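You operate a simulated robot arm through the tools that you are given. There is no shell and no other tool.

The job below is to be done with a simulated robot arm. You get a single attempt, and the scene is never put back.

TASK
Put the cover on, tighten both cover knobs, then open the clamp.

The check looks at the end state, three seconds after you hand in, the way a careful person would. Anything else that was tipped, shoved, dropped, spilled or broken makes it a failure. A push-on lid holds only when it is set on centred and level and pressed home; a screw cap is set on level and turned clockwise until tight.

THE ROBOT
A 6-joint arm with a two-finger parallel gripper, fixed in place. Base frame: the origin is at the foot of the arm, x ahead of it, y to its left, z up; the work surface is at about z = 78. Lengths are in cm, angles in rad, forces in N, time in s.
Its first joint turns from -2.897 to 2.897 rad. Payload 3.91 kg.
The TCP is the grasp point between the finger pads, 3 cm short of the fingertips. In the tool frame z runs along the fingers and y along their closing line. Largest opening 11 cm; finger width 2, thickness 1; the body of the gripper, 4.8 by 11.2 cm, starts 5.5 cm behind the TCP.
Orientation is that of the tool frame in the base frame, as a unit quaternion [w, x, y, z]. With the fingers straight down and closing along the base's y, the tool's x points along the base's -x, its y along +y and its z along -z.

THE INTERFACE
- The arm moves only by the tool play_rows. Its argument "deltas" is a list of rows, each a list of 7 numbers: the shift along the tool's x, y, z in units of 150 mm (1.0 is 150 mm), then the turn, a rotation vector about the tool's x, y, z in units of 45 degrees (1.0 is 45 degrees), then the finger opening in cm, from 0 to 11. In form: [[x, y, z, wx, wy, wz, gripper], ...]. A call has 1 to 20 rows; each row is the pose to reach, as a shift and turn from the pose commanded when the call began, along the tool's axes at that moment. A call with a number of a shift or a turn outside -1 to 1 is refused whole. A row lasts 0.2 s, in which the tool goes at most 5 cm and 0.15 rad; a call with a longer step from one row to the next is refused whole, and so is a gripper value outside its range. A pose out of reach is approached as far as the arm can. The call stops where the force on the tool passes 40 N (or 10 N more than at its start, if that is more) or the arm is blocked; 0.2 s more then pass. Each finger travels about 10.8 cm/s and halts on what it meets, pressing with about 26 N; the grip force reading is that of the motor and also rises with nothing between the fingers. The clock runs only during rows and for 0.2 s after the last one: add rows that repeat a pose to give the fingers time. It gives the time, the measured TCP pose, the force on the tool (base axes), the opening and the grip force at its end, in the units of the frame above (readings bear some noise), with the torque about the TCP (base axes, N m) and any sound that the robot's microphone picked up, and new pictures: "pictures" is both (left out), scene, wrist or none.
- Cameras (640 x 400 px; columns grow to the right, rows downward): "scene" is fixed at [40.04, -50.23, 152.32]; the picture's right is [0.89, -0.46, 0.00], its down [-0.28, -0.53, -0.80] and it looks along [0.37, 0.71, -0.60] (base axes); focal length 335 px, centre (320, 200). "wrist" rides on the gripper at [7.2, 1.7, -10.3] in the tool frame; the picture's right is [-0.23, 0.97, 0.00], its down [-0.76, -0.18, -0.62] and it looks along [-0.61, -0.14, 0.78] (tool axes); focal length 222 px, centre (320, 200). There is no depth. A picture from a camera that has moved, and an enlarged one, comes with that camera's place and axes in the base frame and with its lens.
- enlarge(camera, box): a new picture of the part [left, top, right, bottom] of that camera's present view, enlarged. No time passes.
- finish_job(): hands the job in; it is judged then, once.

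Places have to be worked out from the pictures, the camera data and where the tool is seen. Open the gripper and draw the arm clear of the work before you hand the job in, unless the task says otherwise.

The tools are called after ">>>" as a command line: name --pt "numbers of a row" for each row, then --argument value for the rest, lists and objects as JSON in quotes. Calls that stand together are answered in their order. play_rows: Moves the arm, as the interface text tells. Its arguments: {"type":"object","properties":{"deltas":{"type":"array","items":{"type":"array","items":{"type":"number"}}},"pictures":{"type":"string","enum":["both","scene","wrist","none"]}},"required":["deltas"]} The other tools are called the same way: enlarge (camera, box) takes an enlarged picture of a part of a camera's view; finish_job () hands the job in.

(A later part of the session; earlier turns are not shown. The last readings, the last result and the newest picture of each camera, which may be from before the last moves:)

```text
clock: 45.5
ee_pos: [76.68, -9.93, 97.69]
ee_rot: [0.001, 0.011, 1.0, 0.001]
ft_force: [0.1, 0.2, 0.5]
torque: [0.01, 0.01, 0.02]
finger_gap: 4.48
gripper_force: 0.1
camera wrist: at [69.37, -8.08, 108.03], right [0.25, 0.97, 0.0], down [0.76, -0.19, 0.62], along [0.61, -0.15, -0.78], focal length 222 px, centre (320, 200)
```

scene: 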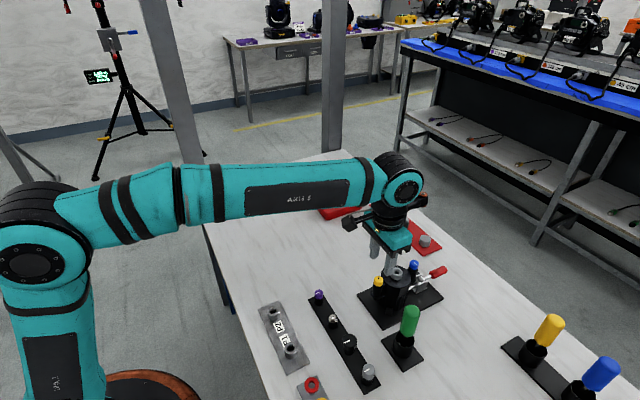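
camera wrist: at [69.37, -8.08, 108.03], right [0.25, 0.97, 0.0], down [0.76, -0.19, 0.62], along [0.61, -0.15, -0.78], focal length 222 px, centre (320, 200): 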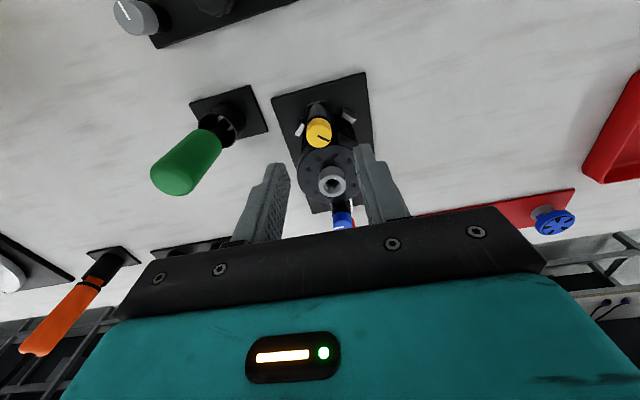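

Tilt is gone and the tool is at +1.3°. I wind back three more steps of 45°.

>>> play_rows --pt "0 0 0 0 0 -0.166 4.5" --pt "0 0 0 0 0 -0.333 4.5" --pt "0 0 0 0 0 -0.5 4.5" --pt "0 0 0 0 0 -0.667 4.5" --pt "0 0 0 0 0 -0.833 4.5" --pt "0 0 0 0 0 -1.0 4.5" --pictures "none"

>>> play_rows --pt "0 0 0 0 0 -0.166 4.5" --pt "0 0 0 0 0 -0.333 4.5" --pt "0 0 0 0 0 -0.5 4.5" --pt "0 0 0 0 0 -0.667 4.5" --pt "0 0 0 0 0 -0.833 4.5" --pt "0 0 0 0 0 -1.0 4.5" --pictures "none"

>>> play_rows --pt "0 0 0 0 0 -0.166 4.5" --pt "0 0 0 0 0 -0.333 4.5" --pt "0 0 0 0 0 -0.5 4.5" --pt "0 0 0 0 0 -0.667 4.5" --pt "0 0 0 0 0 -0.833 4.5" --pt "0 0 0 0 0 -0.95 4.5"

>>> enlarge --camera "wrist" --box '[240, 60, 400, 240]'

```text
clock: 46.9
ee_pos: [76.61, -9.98, 97.63]
ee_rot: [0.001, -0.374, 0.928, 0.0]
ft_force: [-0.5, 0.2, -0.5]
torque: [0.0, 0.01, 0.02]
finger_gap: 4.5
gripper_force: 0.1
```

```text
clock: 48.3
ee_pos: [76.57, -9.95, 97.81]
ee_rot: [0.001, -0.7, 0.715, 0.0]
ft_force: [-0.3, -0.1, 0.2]
torque: [-0.02, 0.03, 0.0]
finger_gap: 4.49
gripper_force: 0.1
```

```text
clock: 49.7
ee_pos: [76.53, -9.99, 97.73]
ee_rot: [0.0, 0.912, -0.41, 0.0]
ft_force: [-0.3, -0.8, -0.5]
torque: [0.01, 0.02, -0.04]
finger_gap: 4.52
gripper_force: 0.0
camera wrist: at [80.13, -16.49, 108.1], right [-0.88, -0.48, 0.0], down [-0.37, 0.69, 0.62], along [-0.3, 0.55, -0.78], focal length 222 px, centre (320, 200)
```

scene: 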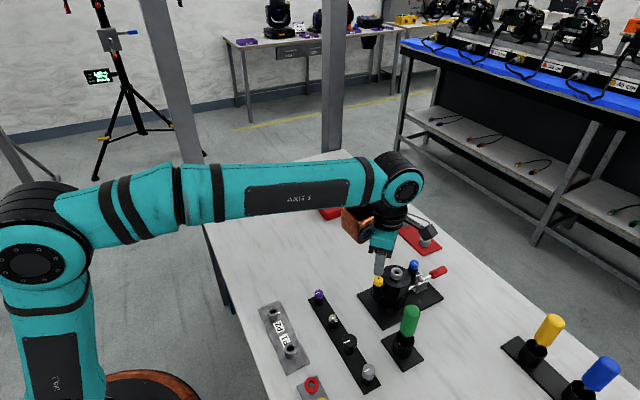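
wrist: 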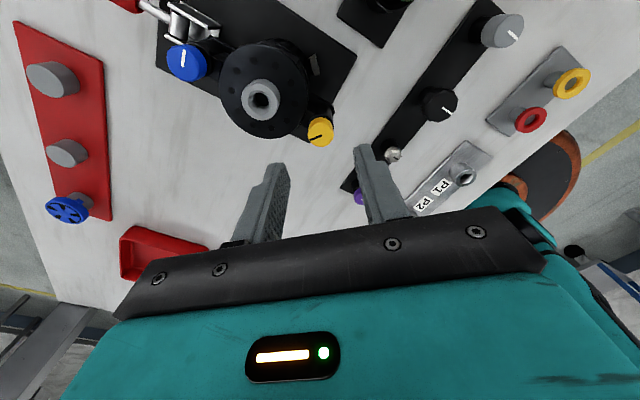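

```text
2.22 times, centred on (320, 150) of wrist
camera zoom: at [80.13, -16.49, 108.1], right [-0.88, -0.48, 0.0], down [-0.37, 0.69, 0.62], along [-0.3, 0.55, -0.78], focal length 494 px, centre (320, 311)
```

zoom: 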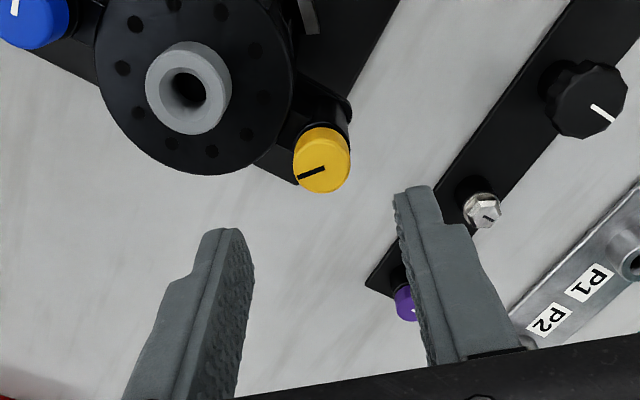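

The tool is at about -132° and the knob projects within 1 mm of its axis. I descend onto the yellow knob and re-grip it.

>>> play_rows --pt "0.0033 0.006 0.12 0 0 0 4.5" --pt "0.0033 0.006 0.24 0 0 0 4.5" --pt "0.0033 0.006 0.34 0 0 0 4.5" --pt "0.0033 0.006 0.39 0 0 0 4.5" --pt "0.0033 0.006 0.41 0 0 0 4.5" --pt "0.0033 0.006 0.41 0 0 0 3.8" --pt "0.0033 0.006 0.41 0 0 0 3.2" --pt "0.0033 0.006 0.41 0 0 0 2.8" --pt "0.0033 0.006 0.41 0 0 0 2.4" --pt "0.0033 0.006 0.41 0 0 0 2.0" --pt "0.0033 0.006 0.41 0 0 0 1.5" --pt "0.0033 0.006 0.41 0 0 0 1.0" --pt "0.0033 0.006 0.41 0 0 0 1.0"

>>> enlarge --camera "wrist" --box '[260, 110, 380, 240]'

>>> enlarge --camera "scene" --box '[354, 242, 434, 302]'

```text
clock: 52.5
ee_pos: [76.5, -9.98, 91.62]
ee_rot: [-0.001, 0.912, -0.41, 0.0]
ft_force: [0.3, -0.5, -1.0]
torque: [0.01, 0.0, -0.03]
finger_gap: 2.08
gripper_force: 25.7
camera wrist: at [80.09, -16.57, 101.92], right [-0.88, -0.47, 0.0], down [-0.37, 0.69, 0.62], along [-0.29, 0.55, -0.78], focal length 222 px, centre (320, 200)
```

scene: 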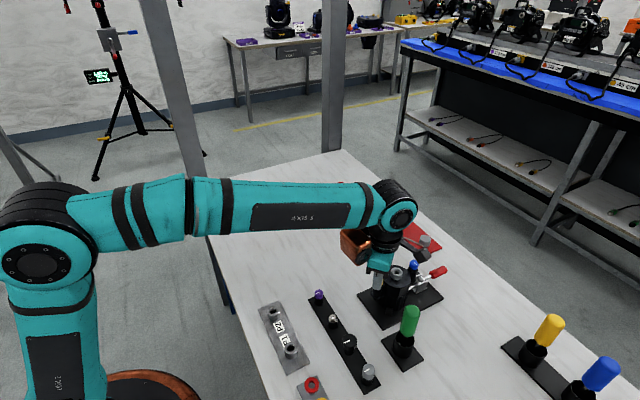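
wrist: 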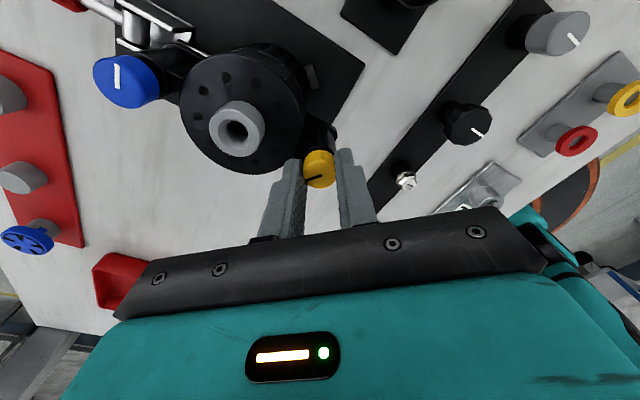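

```text
3.08 times, centred on (320, 175) of wrist
camera zoom: at [80.09, -16.57, 101.92], right [-0.88, -0.47, 0.0], down [-0.37, 0.69, 0.62], along [-0.29, 0.55, -0.78], focal length 684 px, centre (320, 277)
```

zoom: 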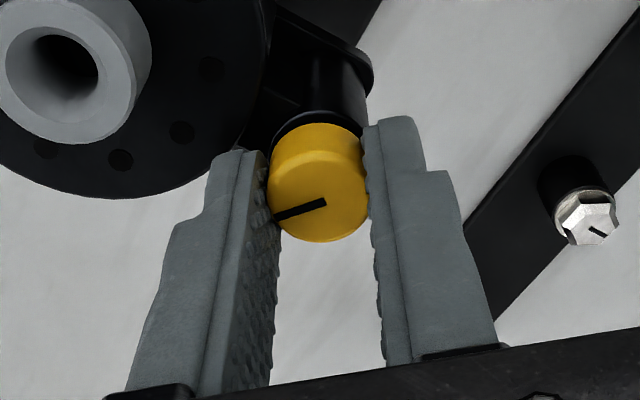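

```text
6.67 times, centred on (394, 272) of scene
camera zoom: at [40.04, -50.23, 152.32], right [0.89, -0.46, 0.0], down [-0.28, -0.53, -0.8], along [0.37, 0.71, -0.6], focal length 2231 px, centre (-173, -280)
```

zoom: 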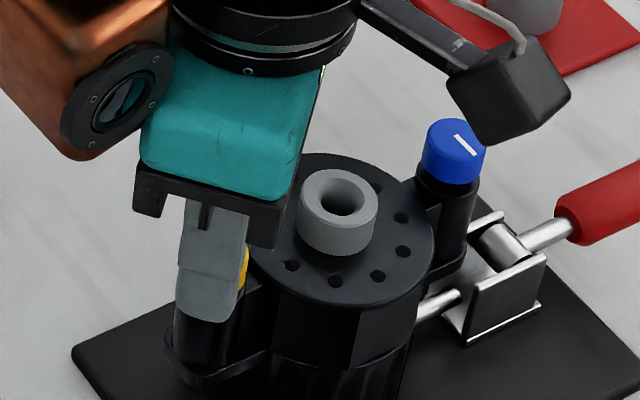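

Gripped on centre with almost no side load. I turn clockwise 45° at a time, following the thread down ~0.4 mm per step.

>>> play_rows --pt "0 0 0.0004 0 0 0.15 1.0" --pt "0 0 0.0008 0 0 0.3 1.0" --pt "0 0 0.0012 0 0 0.45 1.0" --pt "0 0 0.0016 0 0 0.6 1.0" --pt "0 0 0.002 0 0 0.75 1.0" --pt "0 0 0.0024 0 0 0.9 1.0" --pt "0 0 0.0027 0 0 1.0 1.0" --pictures "wrist"

>>> enlarge --camera "wrist" --box '[260, 110, 380, 240]'

```text
clock: 54.1
ee_pos: [76.6, -10.06, 91.56]
ee_rot: [0.002, -0.684, 0.729, 0.0]
ft_force: [-0.9, 2.8, 1.5]
torque: [0.02, 0.02, -0.01]
finger_gap: 2.04
gripper_force: 26.2
camera wrist: at [74.42, -17.15, 101.85], right [-0.96, 0.29, 0.0], down [0.22, 0.75, 0.62], along [0.18, 0.6, -0.78], focal length 222 px, centre (320, 200)
```

wrist: 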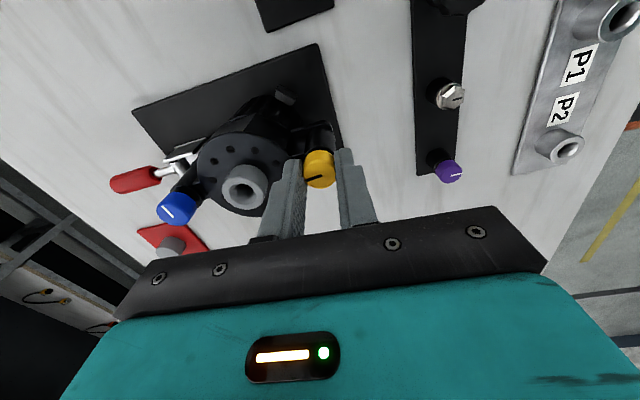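

```text
3.08 times, centred on (320, 175) of wrist
camera zoom: at [74.42, -17.15, 101.85], right [-0.96, 0.29, 0.0], down [0.22, 0.75, 0.62], along [0.18, 0.6, -0.78], focal length 684 px, centre (320, 277)
```

zoom: 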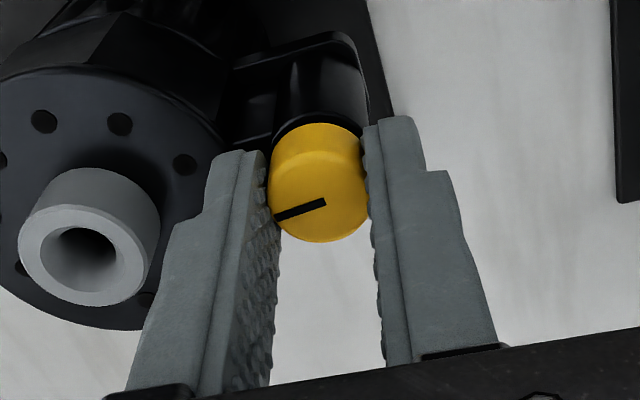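

The knob follows with no slip (pointer unchanged in the tool frame), total ≈270°. I continue.

>>> play_rows --pt "0 0 0.0004 0 0 0.15 1.0" --pt "0 0 0.0008 0 0 0.3 1.0" --pt "0 0 0.0012 0 0 0.45 1.0" --pt "0 0 0.0016 0 0 0.6 1.0" --pt "0 0 0.002 0 0 0.75 1.0" --pt "0 0 0.0024 0 0 0.9 1.0" --pt "0 0 0.0027 0 0 1.0 1.0" --pictures "wrist"

>>> enlarge --camera "wrist" --box '[260, 110, 380, 240]'

```text
clock: 55.7
ee_pos: [76.61, -9.98, 91.35]
ee_rot: [0.001, -0.354, 0.935, 0.001]
ft_force: [-1.3, 1.3, 0.0]
torque: [-0.03, 0.17, -0.02]
finger_gap: 2.04
gripper_force: 26.1
camera wrist: at [70.01, -13.55, 101.81], right [-0.47, 0.88, 0.0], down [0.69, 0.37, 0.62], along [0.55, 0.3, -0.78], focal length 222 px, centre (320, 200)
```

wrist: 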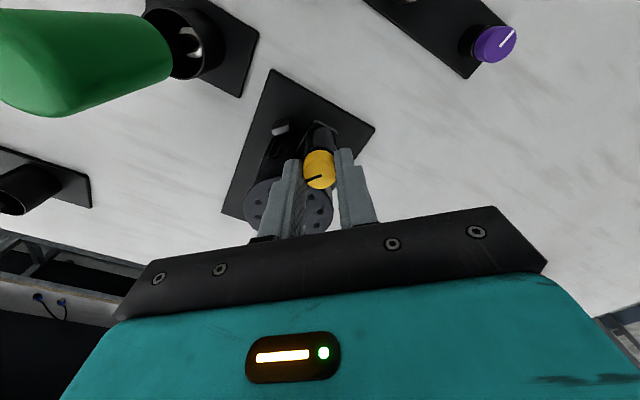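

```text
3.08 times, centred on (320, 175) of wrist
camera zoom: at [70.01, -13.55, 101.81], right [-0.47, 0.88, 0.0], down [0.69, 0.37, 0.62], along [0.55, 0.3, -0.78], focal length 684 px, centre (320, 277)
```

zoom: 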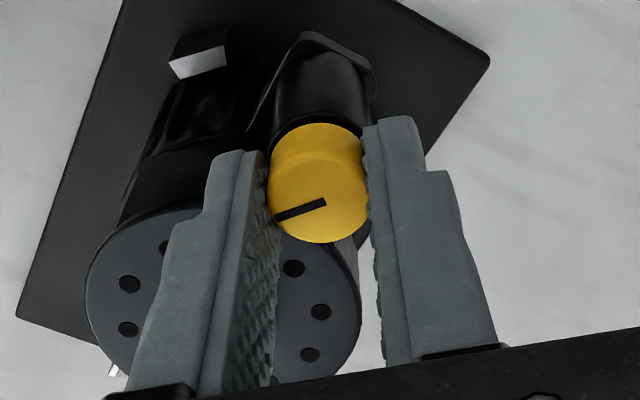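

Still turning freely (~315°). I keep going.

>>> play_rows --pt "0 0 0.0004 0 0 0.15 1.0" --pt "0 0 0.0008 0 0 0.3 1.0" --pt "0 0 0.0012 0 0 0.45 1.0" --pt "0 0 0.0016 0 0 0.6 1.0" --pt "0 0 0.002 0 0 0.75 1.0" --pt "0 0 0.0024 0 0 0.9 1.0" --pt "0 0 0.0027 0 0 1.0 1.0" --pictures "wrist"

>>> enlarge --camera "wrist" --box '[260, 110, 380, 240]'

```text
clock: 57.3
ee_pos: [76.63, -9.99, 91.52]
ee_rot: [0.001, 0.031, 1.0, 0.0]
ft_force: [-2.2, 2.2, -0.9]
torque: [0.03, 0.31, -0.01]
finger_gap: 2.05
gripper_force: 26.1
camera wrist: at [69.45, -7.89, 101.79], right [0.29, 0.96, 0.0], down [0.75, -0.23, 0.62], along [0.6, -0.18, -0.78], focal length 222 px, centre (320, 200)
```

wrist: 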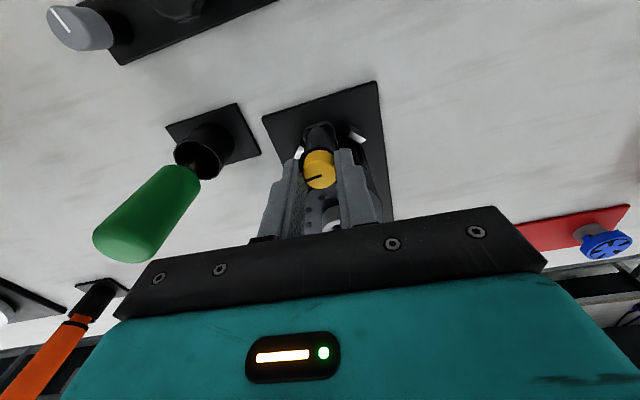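

```text
3.08 times, centred on (320, 175) of wrist
camera zoom: at [69.45, -7.89, 101.79], right [0.29, 0.96, 0.0], down [0.75, -0.23, 0.62], along [0.6, -0.18, -0.78], focal length 684 px, centre (320, 277)
```

zoom: 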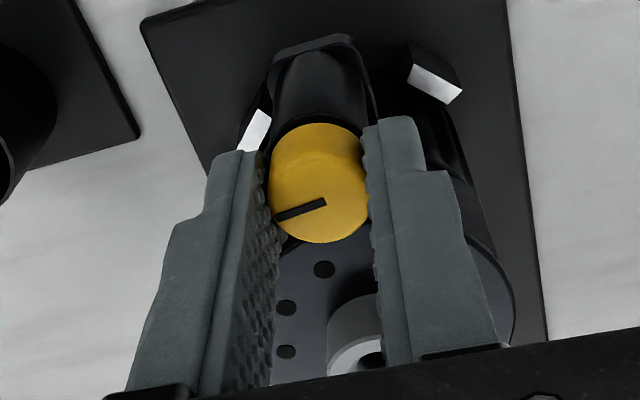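

Total ≈360°, still free. I continue clockwise.

>>> play_rows --pt "0 0 0.0004 0 0 0.15 1.0" --pt "0 0 0.0008 0 0 0.3 1.0" --pt "0 0 0.0012 0 0 0.45 1.0" --pt "0 0 0.0016 0 0 0.6 1.0" --pt "0 0 0.002 0 0 0.75 1.0" --pt "0 0 0.0024 0 0 0.9 1.0" --pt "0 0 0.0027 0 0 1.0 1.0" --pictures "wrist"

>>> enlarge --camera "wrist" --box '[260, 110, 380, 240]'

```text
clock: 58.9
ee_pos: [76.54, -10.03, 91.51]
ee_rot: [0.0, 0.412, 0.911, 0.001]
ft_force: [0.8, 0.2, 2.6]
torque: [-0.11, -0.02, 0.21]
finger_gap: 2.05
gripper_force: 25.8
camera wrist: at [73.05, -3.47, 101.76], right [0.88, 0.47, 0.0], down [0.37, -0.69, 0.62], along [0.3, -0.55, -0.78], focal length 222 px, centre (320, 200)
```

wrist: 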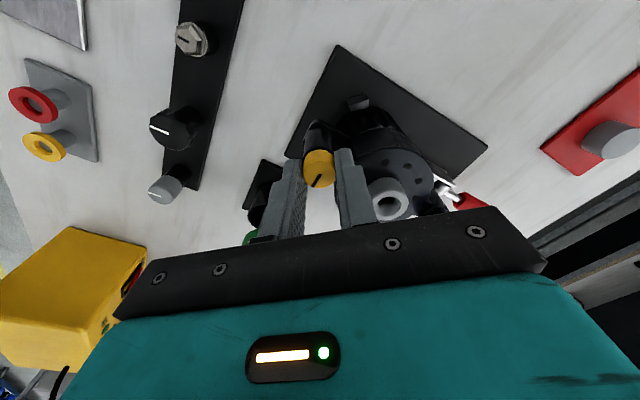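

```text
3.08 times, centred on (320, 175) of wrist
camera zoom: at [73.05, -3.47, 101.76], right [0.88, 0.47, 0.0], down [0.37, -0.69, 0.62], along [0.3, -0.55, -0.78], focal length 684 px, centre (320, 277)
```

zoom: 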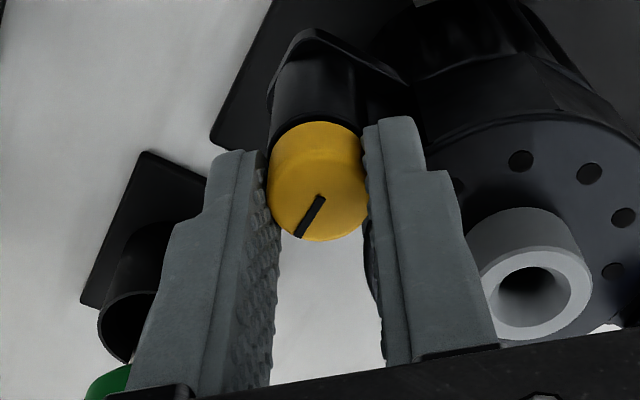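

Now torque about z rose to 0.21 N·m and the pointer slipped in the fingers by ~40°: the yellow knob has stopped at about one full turn. I twist a bit more to confirm it is tight.

>>> play_rows --pt "0 0 0 0 0 0.12 0.5" --pt "0 0 0 0 0 0.24 0.5" --pt "0 0 0 0 0 0.36 0.5" --pt "0 0 0 0 0 0.48 0.5" --pictures "wrist"

>>> enlarge --camera "wrist" --box '[260, 110, 380, 240]'

```text
clock: 59.9
ee_pos: [76.65, -10.1, 91.42]
ee_rot: [0.0, 0.575, 0.818, 0.0]
ft_force: [-1.5, -1.8, 1.6]
torque: [-0.1, 0.07, 0.25]
finger_gap: 2.06
gripper_force: 25.7
camera wrist: at [75.72, -2.64, 101.75], right [0.99, 0.12, 0.0], down [0.09, -0.78, 0.62], along [0.07, -0.62, -0.78], focal length 222 px, centre (320, 200)
```

wrist: 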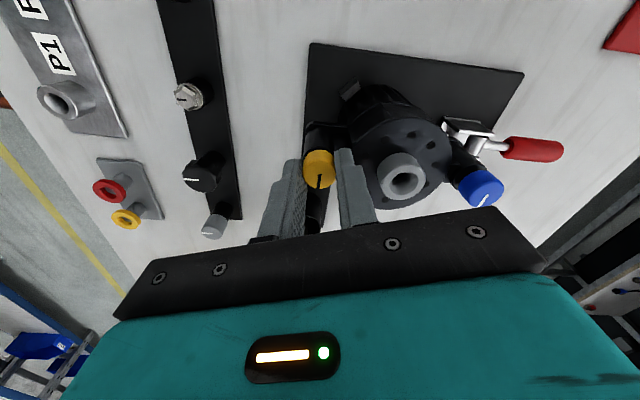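

```text
3.08 times, centred on (320, 175) of wrist
camera zoom: at [75.72, -2.64, 101.75], right [0.99, 0.12, 0.0], down [0.09, -0.78, 0.62], along [0.07, -0.62, -0.78], focal length 684 px, centre (320, 277)
```

zoom: 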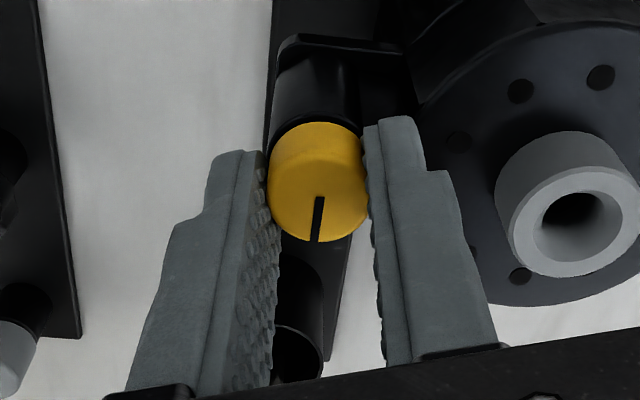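

The yellow knob is firm (0.25 N·m, pads slipping, knob not moving). I open, rise, and go over to the blue knob at about (87.45, -10.05).

>>> play_rows --pt "0 0 0 0 0 0.45 2.0" --pt "0 0 0 0 0 0.45 3.0" --pt "0 0 0 0 0 0.45 4.5" --pt "0 0 0 0 0 0.45 4.5" --pictures "none"

```text
refused: row 1 steps farther than a row can; nothing moved
```

I hold the angle instead and open.

>>> play_rows --pt "0 0 0 0 0 0 2.0" --pt "0 0 0 0 0 0 3.0" --pt "0 0 0 0 0 0 4.5" --pt "0 0 -0.05 0 0 0 4.5" --pt "0 0 -0.15 0 0 0 4.5" --pt "0 0 -0.3 0 0 0 4.5" --pt "0 0 -0.413 0 0 0 4.5" --pt "-0.07 0.2 -0.413 0 0 0 4.5" --pt "-0.14 0.4 -0.413 0 0 0 4.5" --pt "-0.2 0.57 -0.413 0 0 0 4.5" --pt "-0.2475 0.681 -0.413 0 0 0 4.5" --pt "-0.2475 0.681 -0.413 0 0 0 4.5"

>>> enlarge --camera "wrist" --box '[220, 40, 420, 240]'

>>> enlarge --camera "scene" --box '[354, 242, 434, 302]'

```text
clock: 62.5
ee_pos: [87.44, -10.14, 97.67]
ee_rot: [0.0, 0.574, 0.819, 0.001]
ft_force: [1.1, -0.6, -0.4]
torque: [0.03, -0.02, 0.0]
finger_gap: 4.52
gripper_force: 0.0
camera wrist: at [86.54, -2.74, 108.01], right [0.99, 0.12, 0.0], down [0.09, -0.78, 0.62], along [0.07, -0.62, -0.78], focal length 222 px, centre (320, 200)
```

scene: 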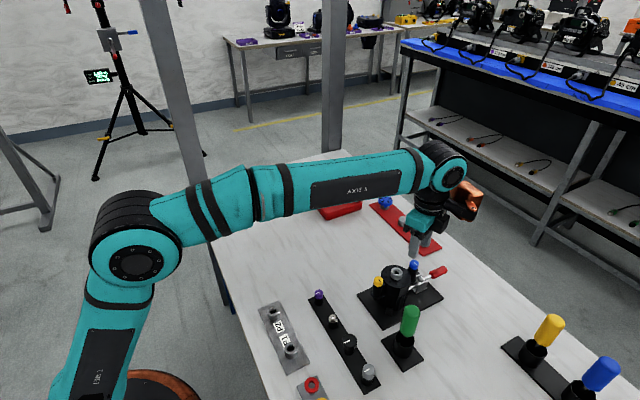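
wrist: 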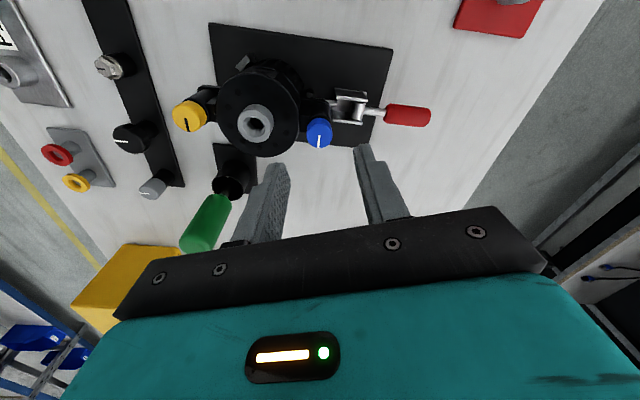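

```text
2.00 times, centred on (320, 140) of wrist
camera zoom: at [86.54, -2.74, 108.01], right [0.99, 0.12, 0.0], down [0.09, -0.78, 0.62], along [0.07, -0.62, -0.78], focal length 444 px, centre (320, 320)
```

zoom: 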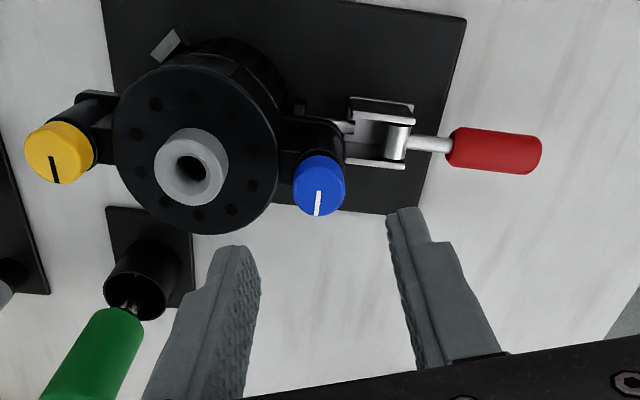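

```text
6.67 times, centred on (394, 272) of scene
camera zoom: at [40.04, -50.23, 152.32], right [0.89, -0.46, 0.0], down [-0.28, -0.53, -0.8], along [0.37, 0.71, -0.6], focal length 2231 px, centre (-173, -280)
```

zoom: 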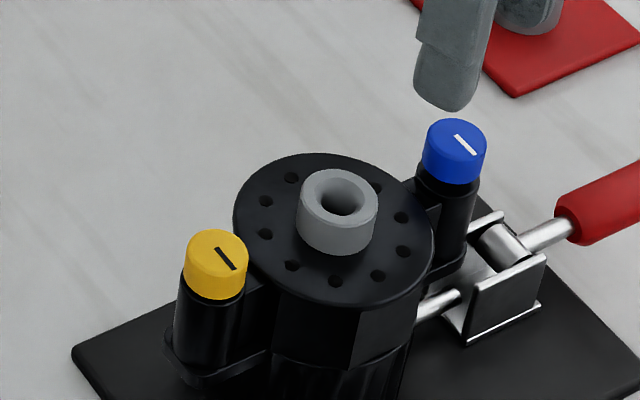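

The yellow pointer is back at its original angle, so one full turn seated it. The blue knob lies right under the tool; I descend and grip it.

>>> play_rows --pt "0.0047 0 0.12 0 0 0 4.5" --pt "0.0047 0 0.24 0 0 0 4.5" --pt "0.0047 0 0.33 0 0 0 4.5" --pt "0.0047 0 0.37 0 0 0 4.5" --pt "0.0047 0 0.39 0 0 0 4.5" --pt "0.0047 0 0.39 0 0 0 3.8" --pt "0.0047 0 0.39 0 0 0 3.2" --pt "0.0047 0 0.39 0 0 0 2.8" --pt "0.0047 0 0.39 0 0 0 2.4" --pt "0.0047 0 0.39 0 0 0 2.0" --pt "0.0047 0 0.39 0 0 0 1.5" --pt "0.0047 0 0.39 0 0 0 1.0" --pt "0.0047 0 0.39 0 0 0 1.0"

>>> enlarge --camera "wrist" --box '[260, 110, 380, 240]'

>>> enlarge --camera "scene" --box '[364, 232, 444, 302]'

```text
clock: 65.3
ee_pos: [87.43, -9.97, 91.85]
ee_rot: [0.001, 0.574, 0.819, 0.0]
ft_force: [-8.8, -0.6, 0.3]
torque: [0.0, 0.24, 0.04]
finger_gap: 2.06
gripper_force: 25.6
camera wrist: at [86.52, -2.61, 102.1], right [0.99, 0.12, 0.0], down [0.09, -0.78, 0.62], along [0.07, -0.62, -0.78], focal length 222 px, centre (320, 200)
```

scene: 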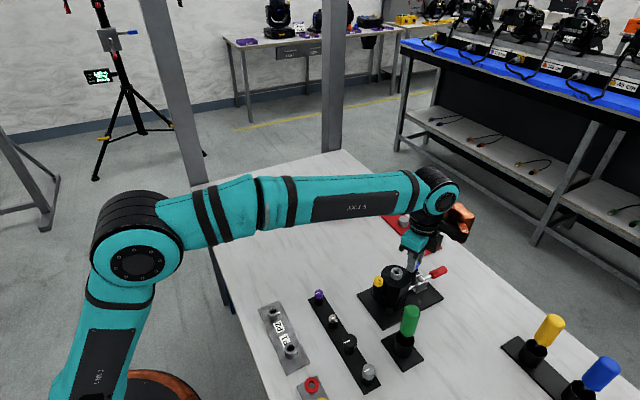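
wrist: 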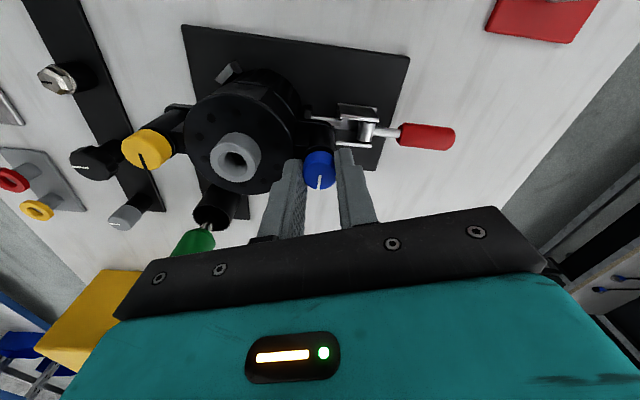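

```text
3.08 times, centred on (320, 175) of wrist
camera zoom: at [86.52, -2.61, 102.1], right [0.99, 0.12, 0.0], down [0.09, -0.78, 0.62], along [0.07, -0.62, -0.78], focal length 684 px, centre (320, 277)
```

zoom: 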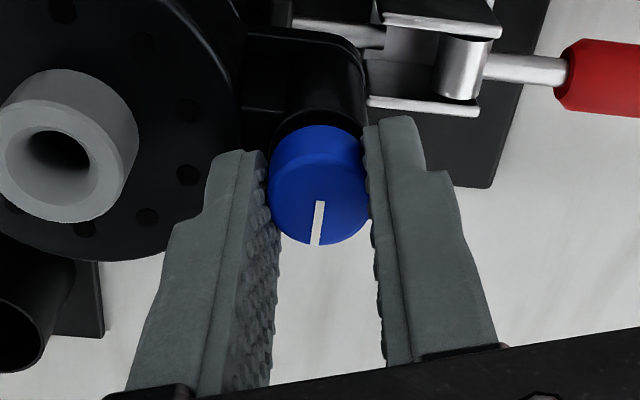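

```text
5.71 times, centred on (404, 267) of scene
camera zoom: at [40.04, -50.23, 152.32], right [0.89, -0.46, 0.0], down [-0.28, -0.53, -0.8], along [0.37, 0.71, -0.6], focal length 1912 px, centre (-160, -183)
```

zoom: 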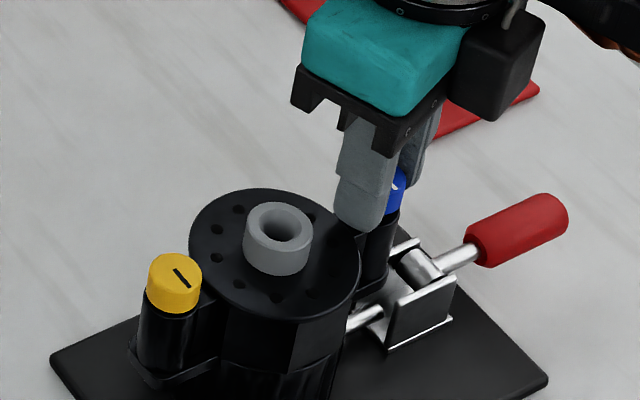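

Gripped at 2.06 cm with a small side load in x; I relieve it while turning clockwise 45°.

>>> play_rows --pt "0.002 -0.0056 0.0004 0 0 0.15 1.0" --pt "0.002 -0.0056 0.0008 0 0 0.3 1.0" --pt "0.002 -0.0056 0.0012 0 0 0.45 1.0" --pt "0.002 -0.0056 0.0016 0 0 0.6 1.0" --pt "0.002 -0.0056 0.002 0 0 0.75 1.0" --pt "0.002 -0.0056 0.0022 0 0 0.9 1.0" --pt "0.002 -0.0056 0.0025 0 0 1.0 1.0" --pictures "wrist"

>>> enlarge --camera "wrist" --box '[260, 110, 380, 240]'

```text
clock: 66.9
ee_pos: [87.39, -9.94, 91.71]
ee_rot: [0.0, 0.845, 0.535, 0.001]
ft_force: [1.9, -3.4, 0.1]
torque: [-0.2, -0.02, 0.02]
finger_gap: 2.06
gripper_force: 26.3
camera wrist: at [91.97, -4.16, 102.07], right [0.78, -0.62, 0.0], down [-0.49, -0.61, 0.62], along [-0.39, -0.49, -0.78], focal length 222 px, centre (320, 200)
```

wrist: 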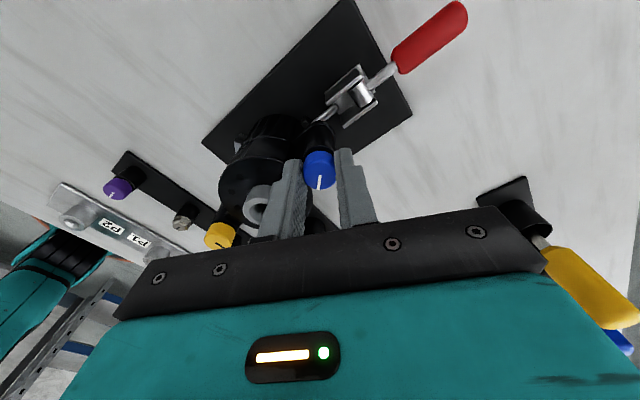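

```text
3.08 times, centred on (320, 175) of wrist
camera zoom: at [91.97, -4.16, 102.07], right [0.78, -0.62, 0.0], down [-0.49, -0.61, 0.62], along [-0.39, -0.49, -0.78], focal length 684 px, centre (320, 277)
```

zoom: 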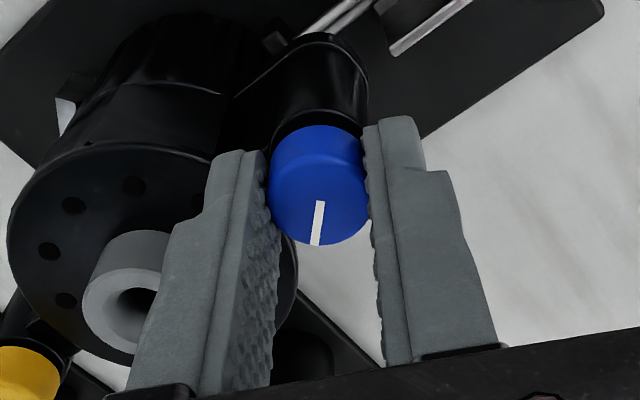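

The blue knob follows without slip. I turn another 45° to about +160°, staying clear of the wrist limit.

>>> play_rows --pt "0 0 0.0004 0 0 0.15 1.0" --pt "0 0 0.0008 0 0 0.3 1.0" --pt "0 0 0.0012 0 0 0.45 1.0" --pt "0 0 0.0016 0 0 0.6 1.0" --pt "0 0 0.002 0 0 0.75 1.0" --pt "0 0 0.0022 0 0 0.9 1.0" --pt "0 0 0.0025 0 0 1.0 1.0" --pictures "wrist"

>>> enlarge --camera "wrist" --box '[260, 110, 380, 240]'

```text
clock: 68.5
ee_pos: [87.38, -10.04, 91.62]
ee_rot: [0.0, 0.985, 0.171, 0.002]
ft_force: [2.4, -2.4, -1.3]
torque: [0.0, -0.15, -0.03]
finger_gap: 2.06
gripper_force: 26.1
camera wrist: at [94.76, -9.14, 102.03], right [0.12, -0.99, 0.0], down [-0.78, -0.09, 0.62], along [-0.62, -0.07, -0.78], focal length 222 px, centre (320, 200)
```

wrist: 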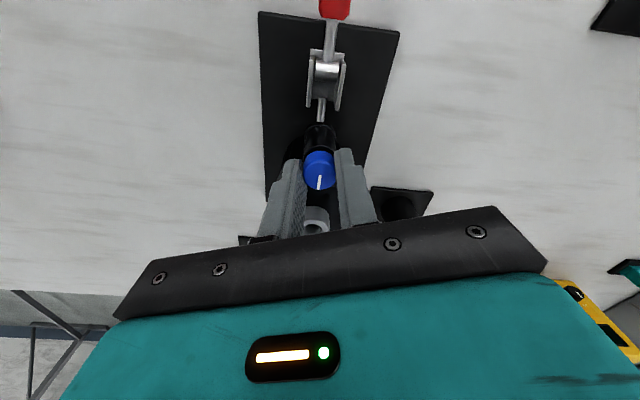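

```text
3.08 times, centred on (320, 175) of wrist
camera zoom: at [94.76, -9.14, 102.03], right [0.12, -0.99, 0.0], down [-0.78, -0.09, 0.62], along [-0.62, -0.07, -0.78], focal length 684 px, centre (320, 277)
```

zoom: 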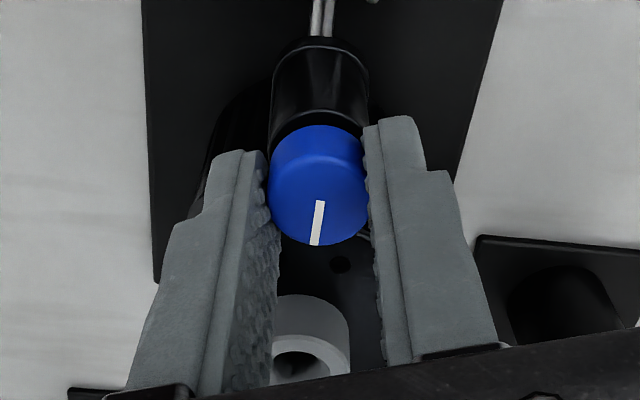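

90° done on blue. I release, rise, and wind the wrist back for a fresh bite.

>>> play_rows --pt "0 0 0 0 0 0 2.0" --pt "0 0 0 0 0 0 3.0" --pt "0 0 0 0 0 0 4.5" --pt "0 0 0 0 0 0 4.5" --pt "0 0 -0.05 0 0 0 4.5" --pt "0 0 -0.15 0 0 0 4.5" --pt "0 0 -0.3 0 0 0 4.5" --pt "0 0 -0.4 0 0 0 4.5" --pt "0 0 -0.4 0 0 0 4.5" --pictures "none"

>>> play_rows --pt "0 0 0 0 0 -0.166 4.5" --pt "0 0 0 0 0 -0.333 4.5" --pt "0 0 0 0 0 -0.5 4.5" --pt "0 0 0 0 0 -0.667 4.5" --pt "0 0 0 0 0 -0.833 4.5" --pt "0 0 0 0 0 -1.0 4.5" --pictures "none"

>>> play_rows --pt "0 0 0 0 0 -0.166 4.5" --pt "0 0 0 0 0 -0.333 4.5" --pt "0 0 0 0 0 -0.5 4.5" --pt "0 0 0 0 0 -0.667 4.5" --pt "0 0 0 0 0 -0.833 4.5" --pt "0 0 0 0 0 -1.0 4.5" --pictures "none"

>>> play_rows --pt "0 0 0 0 0 -0.166 4.5" --pt "0 0 0 0 0 -0.333 4.5" --pt "0 0 0 0 0 -0.5 4.5" --pt "0 0 0 0 0 -0.667 4.5" --pt "0 0 0 0 0 -0.833 4.5" --pt "0 0 0 0 0 -1.0 4.5" --pictures "none"

>>> play_rows --pt "0 0 0 0 0 -0.166 4.5" --pt "0 0 0 0 0 -0.333 4.5" --pt "0 0 0 0 0 -0.5 4.5" --pt "0 0 0 0 0 -0.667 4.5" --pt "0 0 0 0 0 -0.833 4.5" --pt "0 0 0 0 0 -1.0 4.5" --pictures "none"

>>> play_rows --pt "0 0 0 0 0 -0.166 4.5" --pt "0 0 0 0 0 -0.333 4.5" --pt "0 0 0 0 0 -0.5 4.5" --pt "0 0 0 0 0 -0.667 4.5" --pt "0 0 0 0 0 -0.833 4.5" --pt "0 0 0 0 0 -1.0 4.5" --pictures "none"

>>> play_rows --pt "0 0 0 0 0 -0.166 4.5" --pt "0 0 0 0 0 -0.333 4.5" --pt "0 0 0 0 0 -0.5 4.5" --pt "0 0 0 0 0 -0.667 4.5" --pt "0 0 0 0 0 -0.833 4.5" --pt "0 0 0 0 0 -1.0 4.5" --pictures "none"

>>> play_rows --pt "0 0 0 0 0 -0.15 4.5" --pt "0 0 0 0 0 -0.3 4.5" --pt "0 0 0 0 0 -0.45 4.5" --pt "0 0 0 0 0 -0.45 4.5"

>>> enlarge --camera "wrist" --box '[220, 40, 420, 240]'

```text
clock: 70.5
ee_pos: [87.33, -10.09, 97.73]
ee_rot: [0.0, 0.985, 0.172, 0.001]
ft_force: [0.0, -0.2, -0.3]
torque: [0.0, 0.0, 0.04]
finger_gap: 4.52
gripper_force: 0.0
```

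```text
clock: 71.9
ee_pos: [87.37, -10.05, 97.54]
ee_rot: [0.0, 0.843, 0.537, 0.002]
ft_force: [0.3, 0.1, -0.1]
torque: [0.0, -0.01, 0.03]
finger_gap: 4.51
gripper_force: 0.1
```

```text
clock: 73.3
ee_pos: [87.31, -9.88, 97.65]
ee_rot: [0.0, 0.574, 0.819, 0.001]
ft_force: [-0.1, 0.3, 0.9]
torque: [0.01, -0.01, -0.03]
finger_gap: 4.51
gripper_force: 0.0
```

```text
clock: 74.7
ee_pos: [87.33, -9.97, 97.66]
ee_rot: [0.001, 0.216, 0.976, 0.0]
ft_force: [0.2, -0.5, 0.4]
torque: [-0.02, -0.01, -0.01]
finger_gap: 4.5
gripper_force: 0.1
```

```text
clock: 76.1
ee_pos: [87.31, -10.1, 97.65]
ee_rot: [0.001, -0.174, 0.985, 0.0]
ft_force: [0.0, 0.0, 0.2]
torque: [0.0, -0.01, 0.01]
finger_gap: 4.52
gripper_force: 0.0
```

```text
clock: 77.5
ee_pos: [87.47, -9.97, 97.7]
ee_rot: [0.001, -0.537, 0.843, 0.0]
ft_force: [0.2, -0.6, 0.2]
torque: [0.01, 0.01, -0.03]
finger_gap: 4.52
gripper_force: 0.1
```

```text
clock: 78.9
ee_pos: [87.33, -10.02, 97.69]
ee_rot: [0.0, 0.819, -0.574, 0.0]
ft_force: [0.0, 0.4, -0.4]
torque: [-0.01, 0.01, 0.0]
finger_gap: 4.49
gripper_force: 0.1
```

```text
clock: 79.9
ee_pos: [87.34, -10.08, 97.68]
ee_rot: [-0.002, 0.907, -0.421, 0.0]
ft_force: [0.0, 0.1, 0.5]
torque: [0.03, 0.0, 0.01]
finger_gap: 4.49
gripper_force: 0.0
camera wrist: at [90.71, -16.63, 108.02], right [-0.89, -0.45, 0.0], down [-0.36, 0.7, 0.62], along [-0.28, 0.56, -0.78], focal length 222 px, centre (320, 200)
```

scene: 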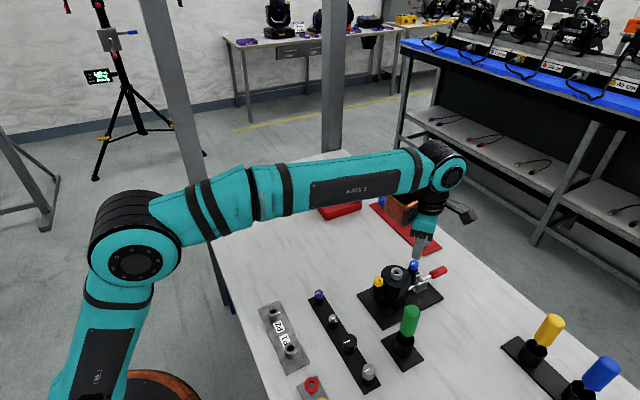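
wrist: 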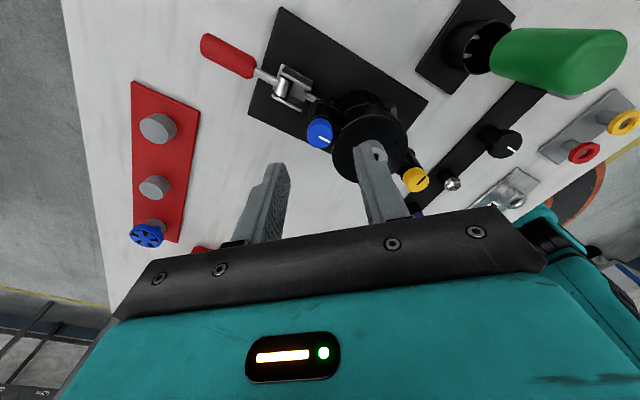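

```text
2.00 times, centred on (320, 140) of wrist
camera zoom: at [90.71, -16.63, 108.02], right [-0.89, -0.45, 0.0], down [-0.36, 0.7, 0.62], along [-0.28, 0.56, -0.78], focal length 444 px, centre (320, 320)
```

zoom: 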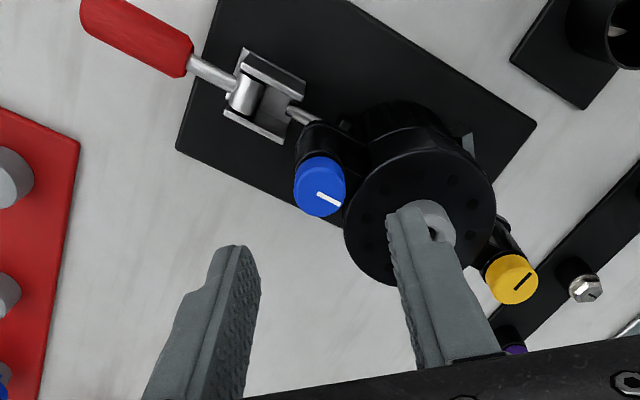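

The tool is at -130° and centred over the blue knob to within 0.5 mm. I descend and re-grip.

>>> play_rows --pt "0 -0.002 0.12 0 0 0 4.5" --pt "0 -0.002 0.24 0 0 0 4.5" --pt "0 -0.002 0.34 0 0 0 4.5" --pt "0 -0.002 0.385 0 0 0 4.5" --pt "0 -0.002 0.402 0 0 0 4.5" --pt "0 -0.002 0.402 0 0 0 3.8" --pt "0 -0.002 0.402 0 0 0 3.2" --pt "0 -0.002 0.402 0 0 0 2.8" --pt "0 -0.002 0.402 0 0 0 2.4" --pt "0 -0.002 0.402 0 0 0 2.0" --pt "0 -0.002 0.402 0 0 0 1.5" --pt "0 -0.002 0.402 0 0 0 1.0" --pt "0 -0.002 0.402 0 0 0 1.0" --pictures "wrist"

>>> enlarge --camera "wrist" --box '[260, 110, 380, 240]'

```text
clock: 82.7
ee_pos: [87.34, -9.9, 91.73]
ee_rot: [-0.001, 0.907, -0.421, 0.001]
ft_force: [-1.3, -0.3, 0.0]
torque: [-0.03, 0.07, -0.02]
finger_gap: 2.05
gripper_force: 25.6
camera wrist: at [90.71, -16.6, 101.98], right [-0.89, -0.45, 0.0], down [-0.36, 0.7, 0.62], along [-0.28, 0.56, -0.78], focal length 222 px, centre (320, 200)
```

wrist: 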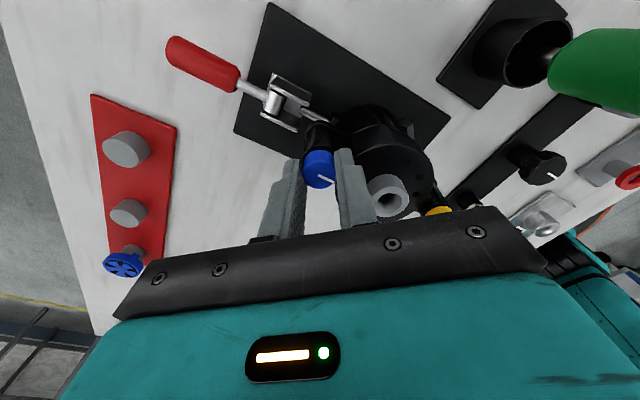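

```text
3.08 times, centred on (320, 175) of wrist
camera zoom: at [90.71, -16.6, 101.98], right [-0.89, -0.45, 0.0], down [-0.36, 0.7, 0.62], along [-0.28, 0.56, -0.78], focal length 684 px, centre (320, 277)
```

zoom: 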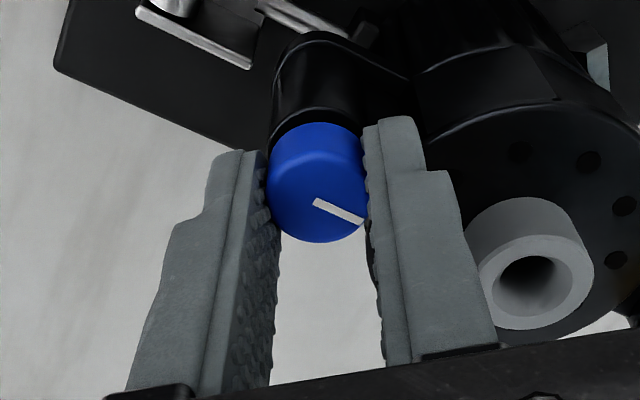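

Gripped cleanly with little side load. I turn clockwise in 45° steps, following the thread down, checking each one.

>>> play_rows --pt "0 0 0.0004 0 0 0.15 1.0" --pt "0 0 0.0008 0 0 0.3 1.0" --pt "0 0 0.0012 0 0 0.45 1.0" --pt "0 0 0.0016 0 0 0.6 1.0" --pt "0 0 0.002 0 0 0.75 1.0" --pt "0 0 0.0022 0 0 0.9 1.0" --pt "0 0 0.0025 0 0 1.0 1.0" --pictures "none"

>>> enlarge --camera "wrist" --box '[260, 110, 380, 240]'

```text
clock: 84.3
ee_pos: [87.22, -10.02, 91.69]
ee_rot: [0.002, -0.676, 0.737, 0.0]
ft_force: [1.6, -1.3, 0.1]
torque: [-0.1, -0.03, -0.01]
finger_gap: 2.03
gripper_force: 25.8
```

```text
3.08 times, centred on (320, 175) of wrist
camera zoom: at [85.04, -17.03, 101.94], right [-0.95, 0.31, 0.0], down [0.24, 0.74, 0.62], along [0.2, 0.59, -0.78], focal length 684 px, centre (320, 277)
```

zoom: 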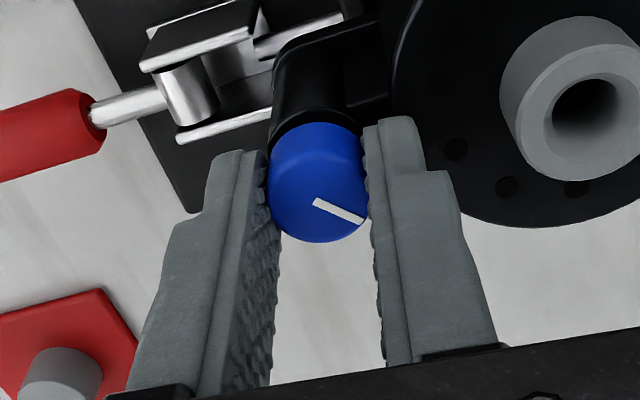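

No slip, low forces (~135° total on blue). I continue.

>>> play_rows --pt "0 0 0.0004 0 0 0.15 1.0" --pt "0 0 0.0008 0 0 0.3 1.0" --pt "0 0 0.0012 0 0 0.45 1.0" --pt "0 0 0.0016 0 0 0.6 1.0" --pt "0 0 0.002 0 0 0.75 1.0" --pt "0 0 0.0022 0 0 0.9 1.0" --pt "0 0 0.0025 0 0 1.0 1.0" --pictures "none"

>>> enlarge --camera "wrist" --box '[260, 110, 380, 240]'

```text
clock: 85.9
ee_pos: [87.46, -9.97, 91.5]
ee_rot: [0.002, -0.342, 0.94, 0.001]
ft_force: [2.6, 0.0, -0.4]
torque: [0.01, -0.11, 0.0]
finger_gap: 2.03
gripper_force: 25.8
```

```text
3.08 times, centred on (320, 175) of wrist
camera zoom: at [80.76, -13.34, 101.89], right [-0.45, 0.89, 0.0], down [0.7, 0.35, 0.62], along [0.56, 0.28, -0.78], focal length 684 px, centre (320, 277)
```

zoom: 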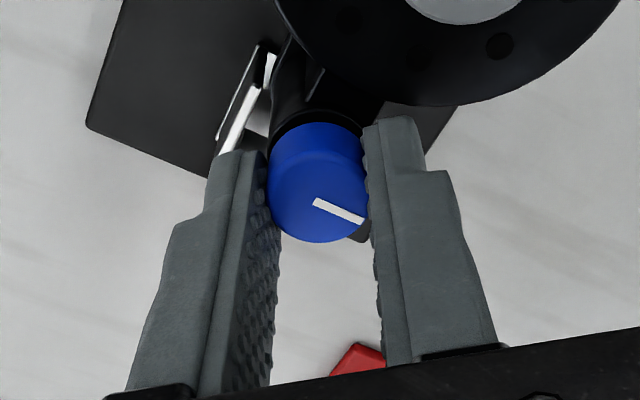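

Still following (~180° total). I continue the next 45°.

>>> play_rows --pt "0 0 0.0004 0 0 0.15 1.0" --pt "0 0 0.0008 0 0 0.3 1.0" --pt "0 0 0.0012 0 0 0.45 1.0" --pt "0 0 0.0016 0 0 0.6 1.0" --pt "0 0 0.002 0 0 0.75 1.0" --pt "0 0 0.0022 0 0 0.9 1.0" --pt "0 0 0.0025 0 0 1.0 1.0" --pictures "none"

>>> enlarge --camera "wrist" --box '[260, 110, 380, 240]'

```text
clock: 87.5
ee_pos: [87.4, -10.09, 91.38]
ee_rot: [0.001, 0.043, 0.999, 0.0]
ft_force: [8.3, -3.0, -0.1]
torque: [-0.11, -0.31, 0.01]
finger_gap: 2.04
gripper_force: 26.0
```

```text
3.08 times, centred on (320, 175) of wrist
camera zoom: at [80.33, -7.69, 101.84], right [0.31, 0.95, 0.0], down [0.74, -0.24, 0.62], along [0.59, -0.19, -0.78], focal length 684 px, centre (320, 277)
```

zoom: 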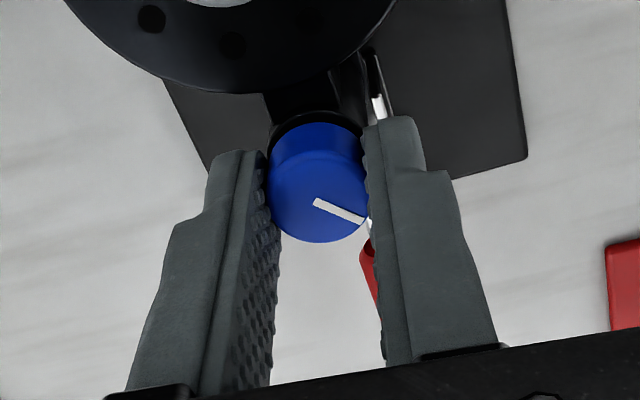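

Side load of 8 N in x has built up; I shift 0.8 mm to relieve it and continue clockwise.

>>> play_rows --pt "-0.004 -0.0015 0.0004 0 0 0.15 1.0" --pt "-0.0055 -0.0015 0.0008 0 0 0.3 1.0" --pt "-0.0055 -0.0015 0.0012 0 0 0.45 1.0" --pt "-0.0055 -0.0015 0.0016 0 0 0.6 1.0" --pt "-0.0055 -0.0015 0.002 0 0 0.75 1.0" --pt "-0.0055 -0.0015 0.0022 0 0 0.9 1.0" --pt "-0.0055 -0.0015 0.0025 0 0 1.0 1.0" --pictures "none"

>>> enlarge --camera "wrist" --box '[260, 110, 380, 240]'

```text
clock: 89.1
ee_pos: [87.5, -10.13, 91.5]
ee_rot: [0.001, 0.422, 0.907, 0.001]
ft_force: [-9.7, -4.5, -5.7]
torque: [-0.1, 0.26, 0.03]
finger_gap: 2.06
gripper_force: 26.1
```

```text
3.08 times, centred on (320, 175) of wrist
camera zoom: at [84.06, -3.4, 101.83], right [0.89, 0.45, 0.0], down [0.35, -0.7, 0.62], along [0.28, -0.56, -0.78], focal length 684 px, centre (320, 277)
```

zoom: 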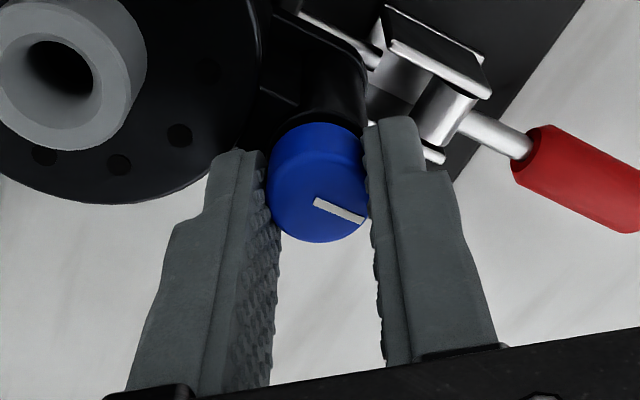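

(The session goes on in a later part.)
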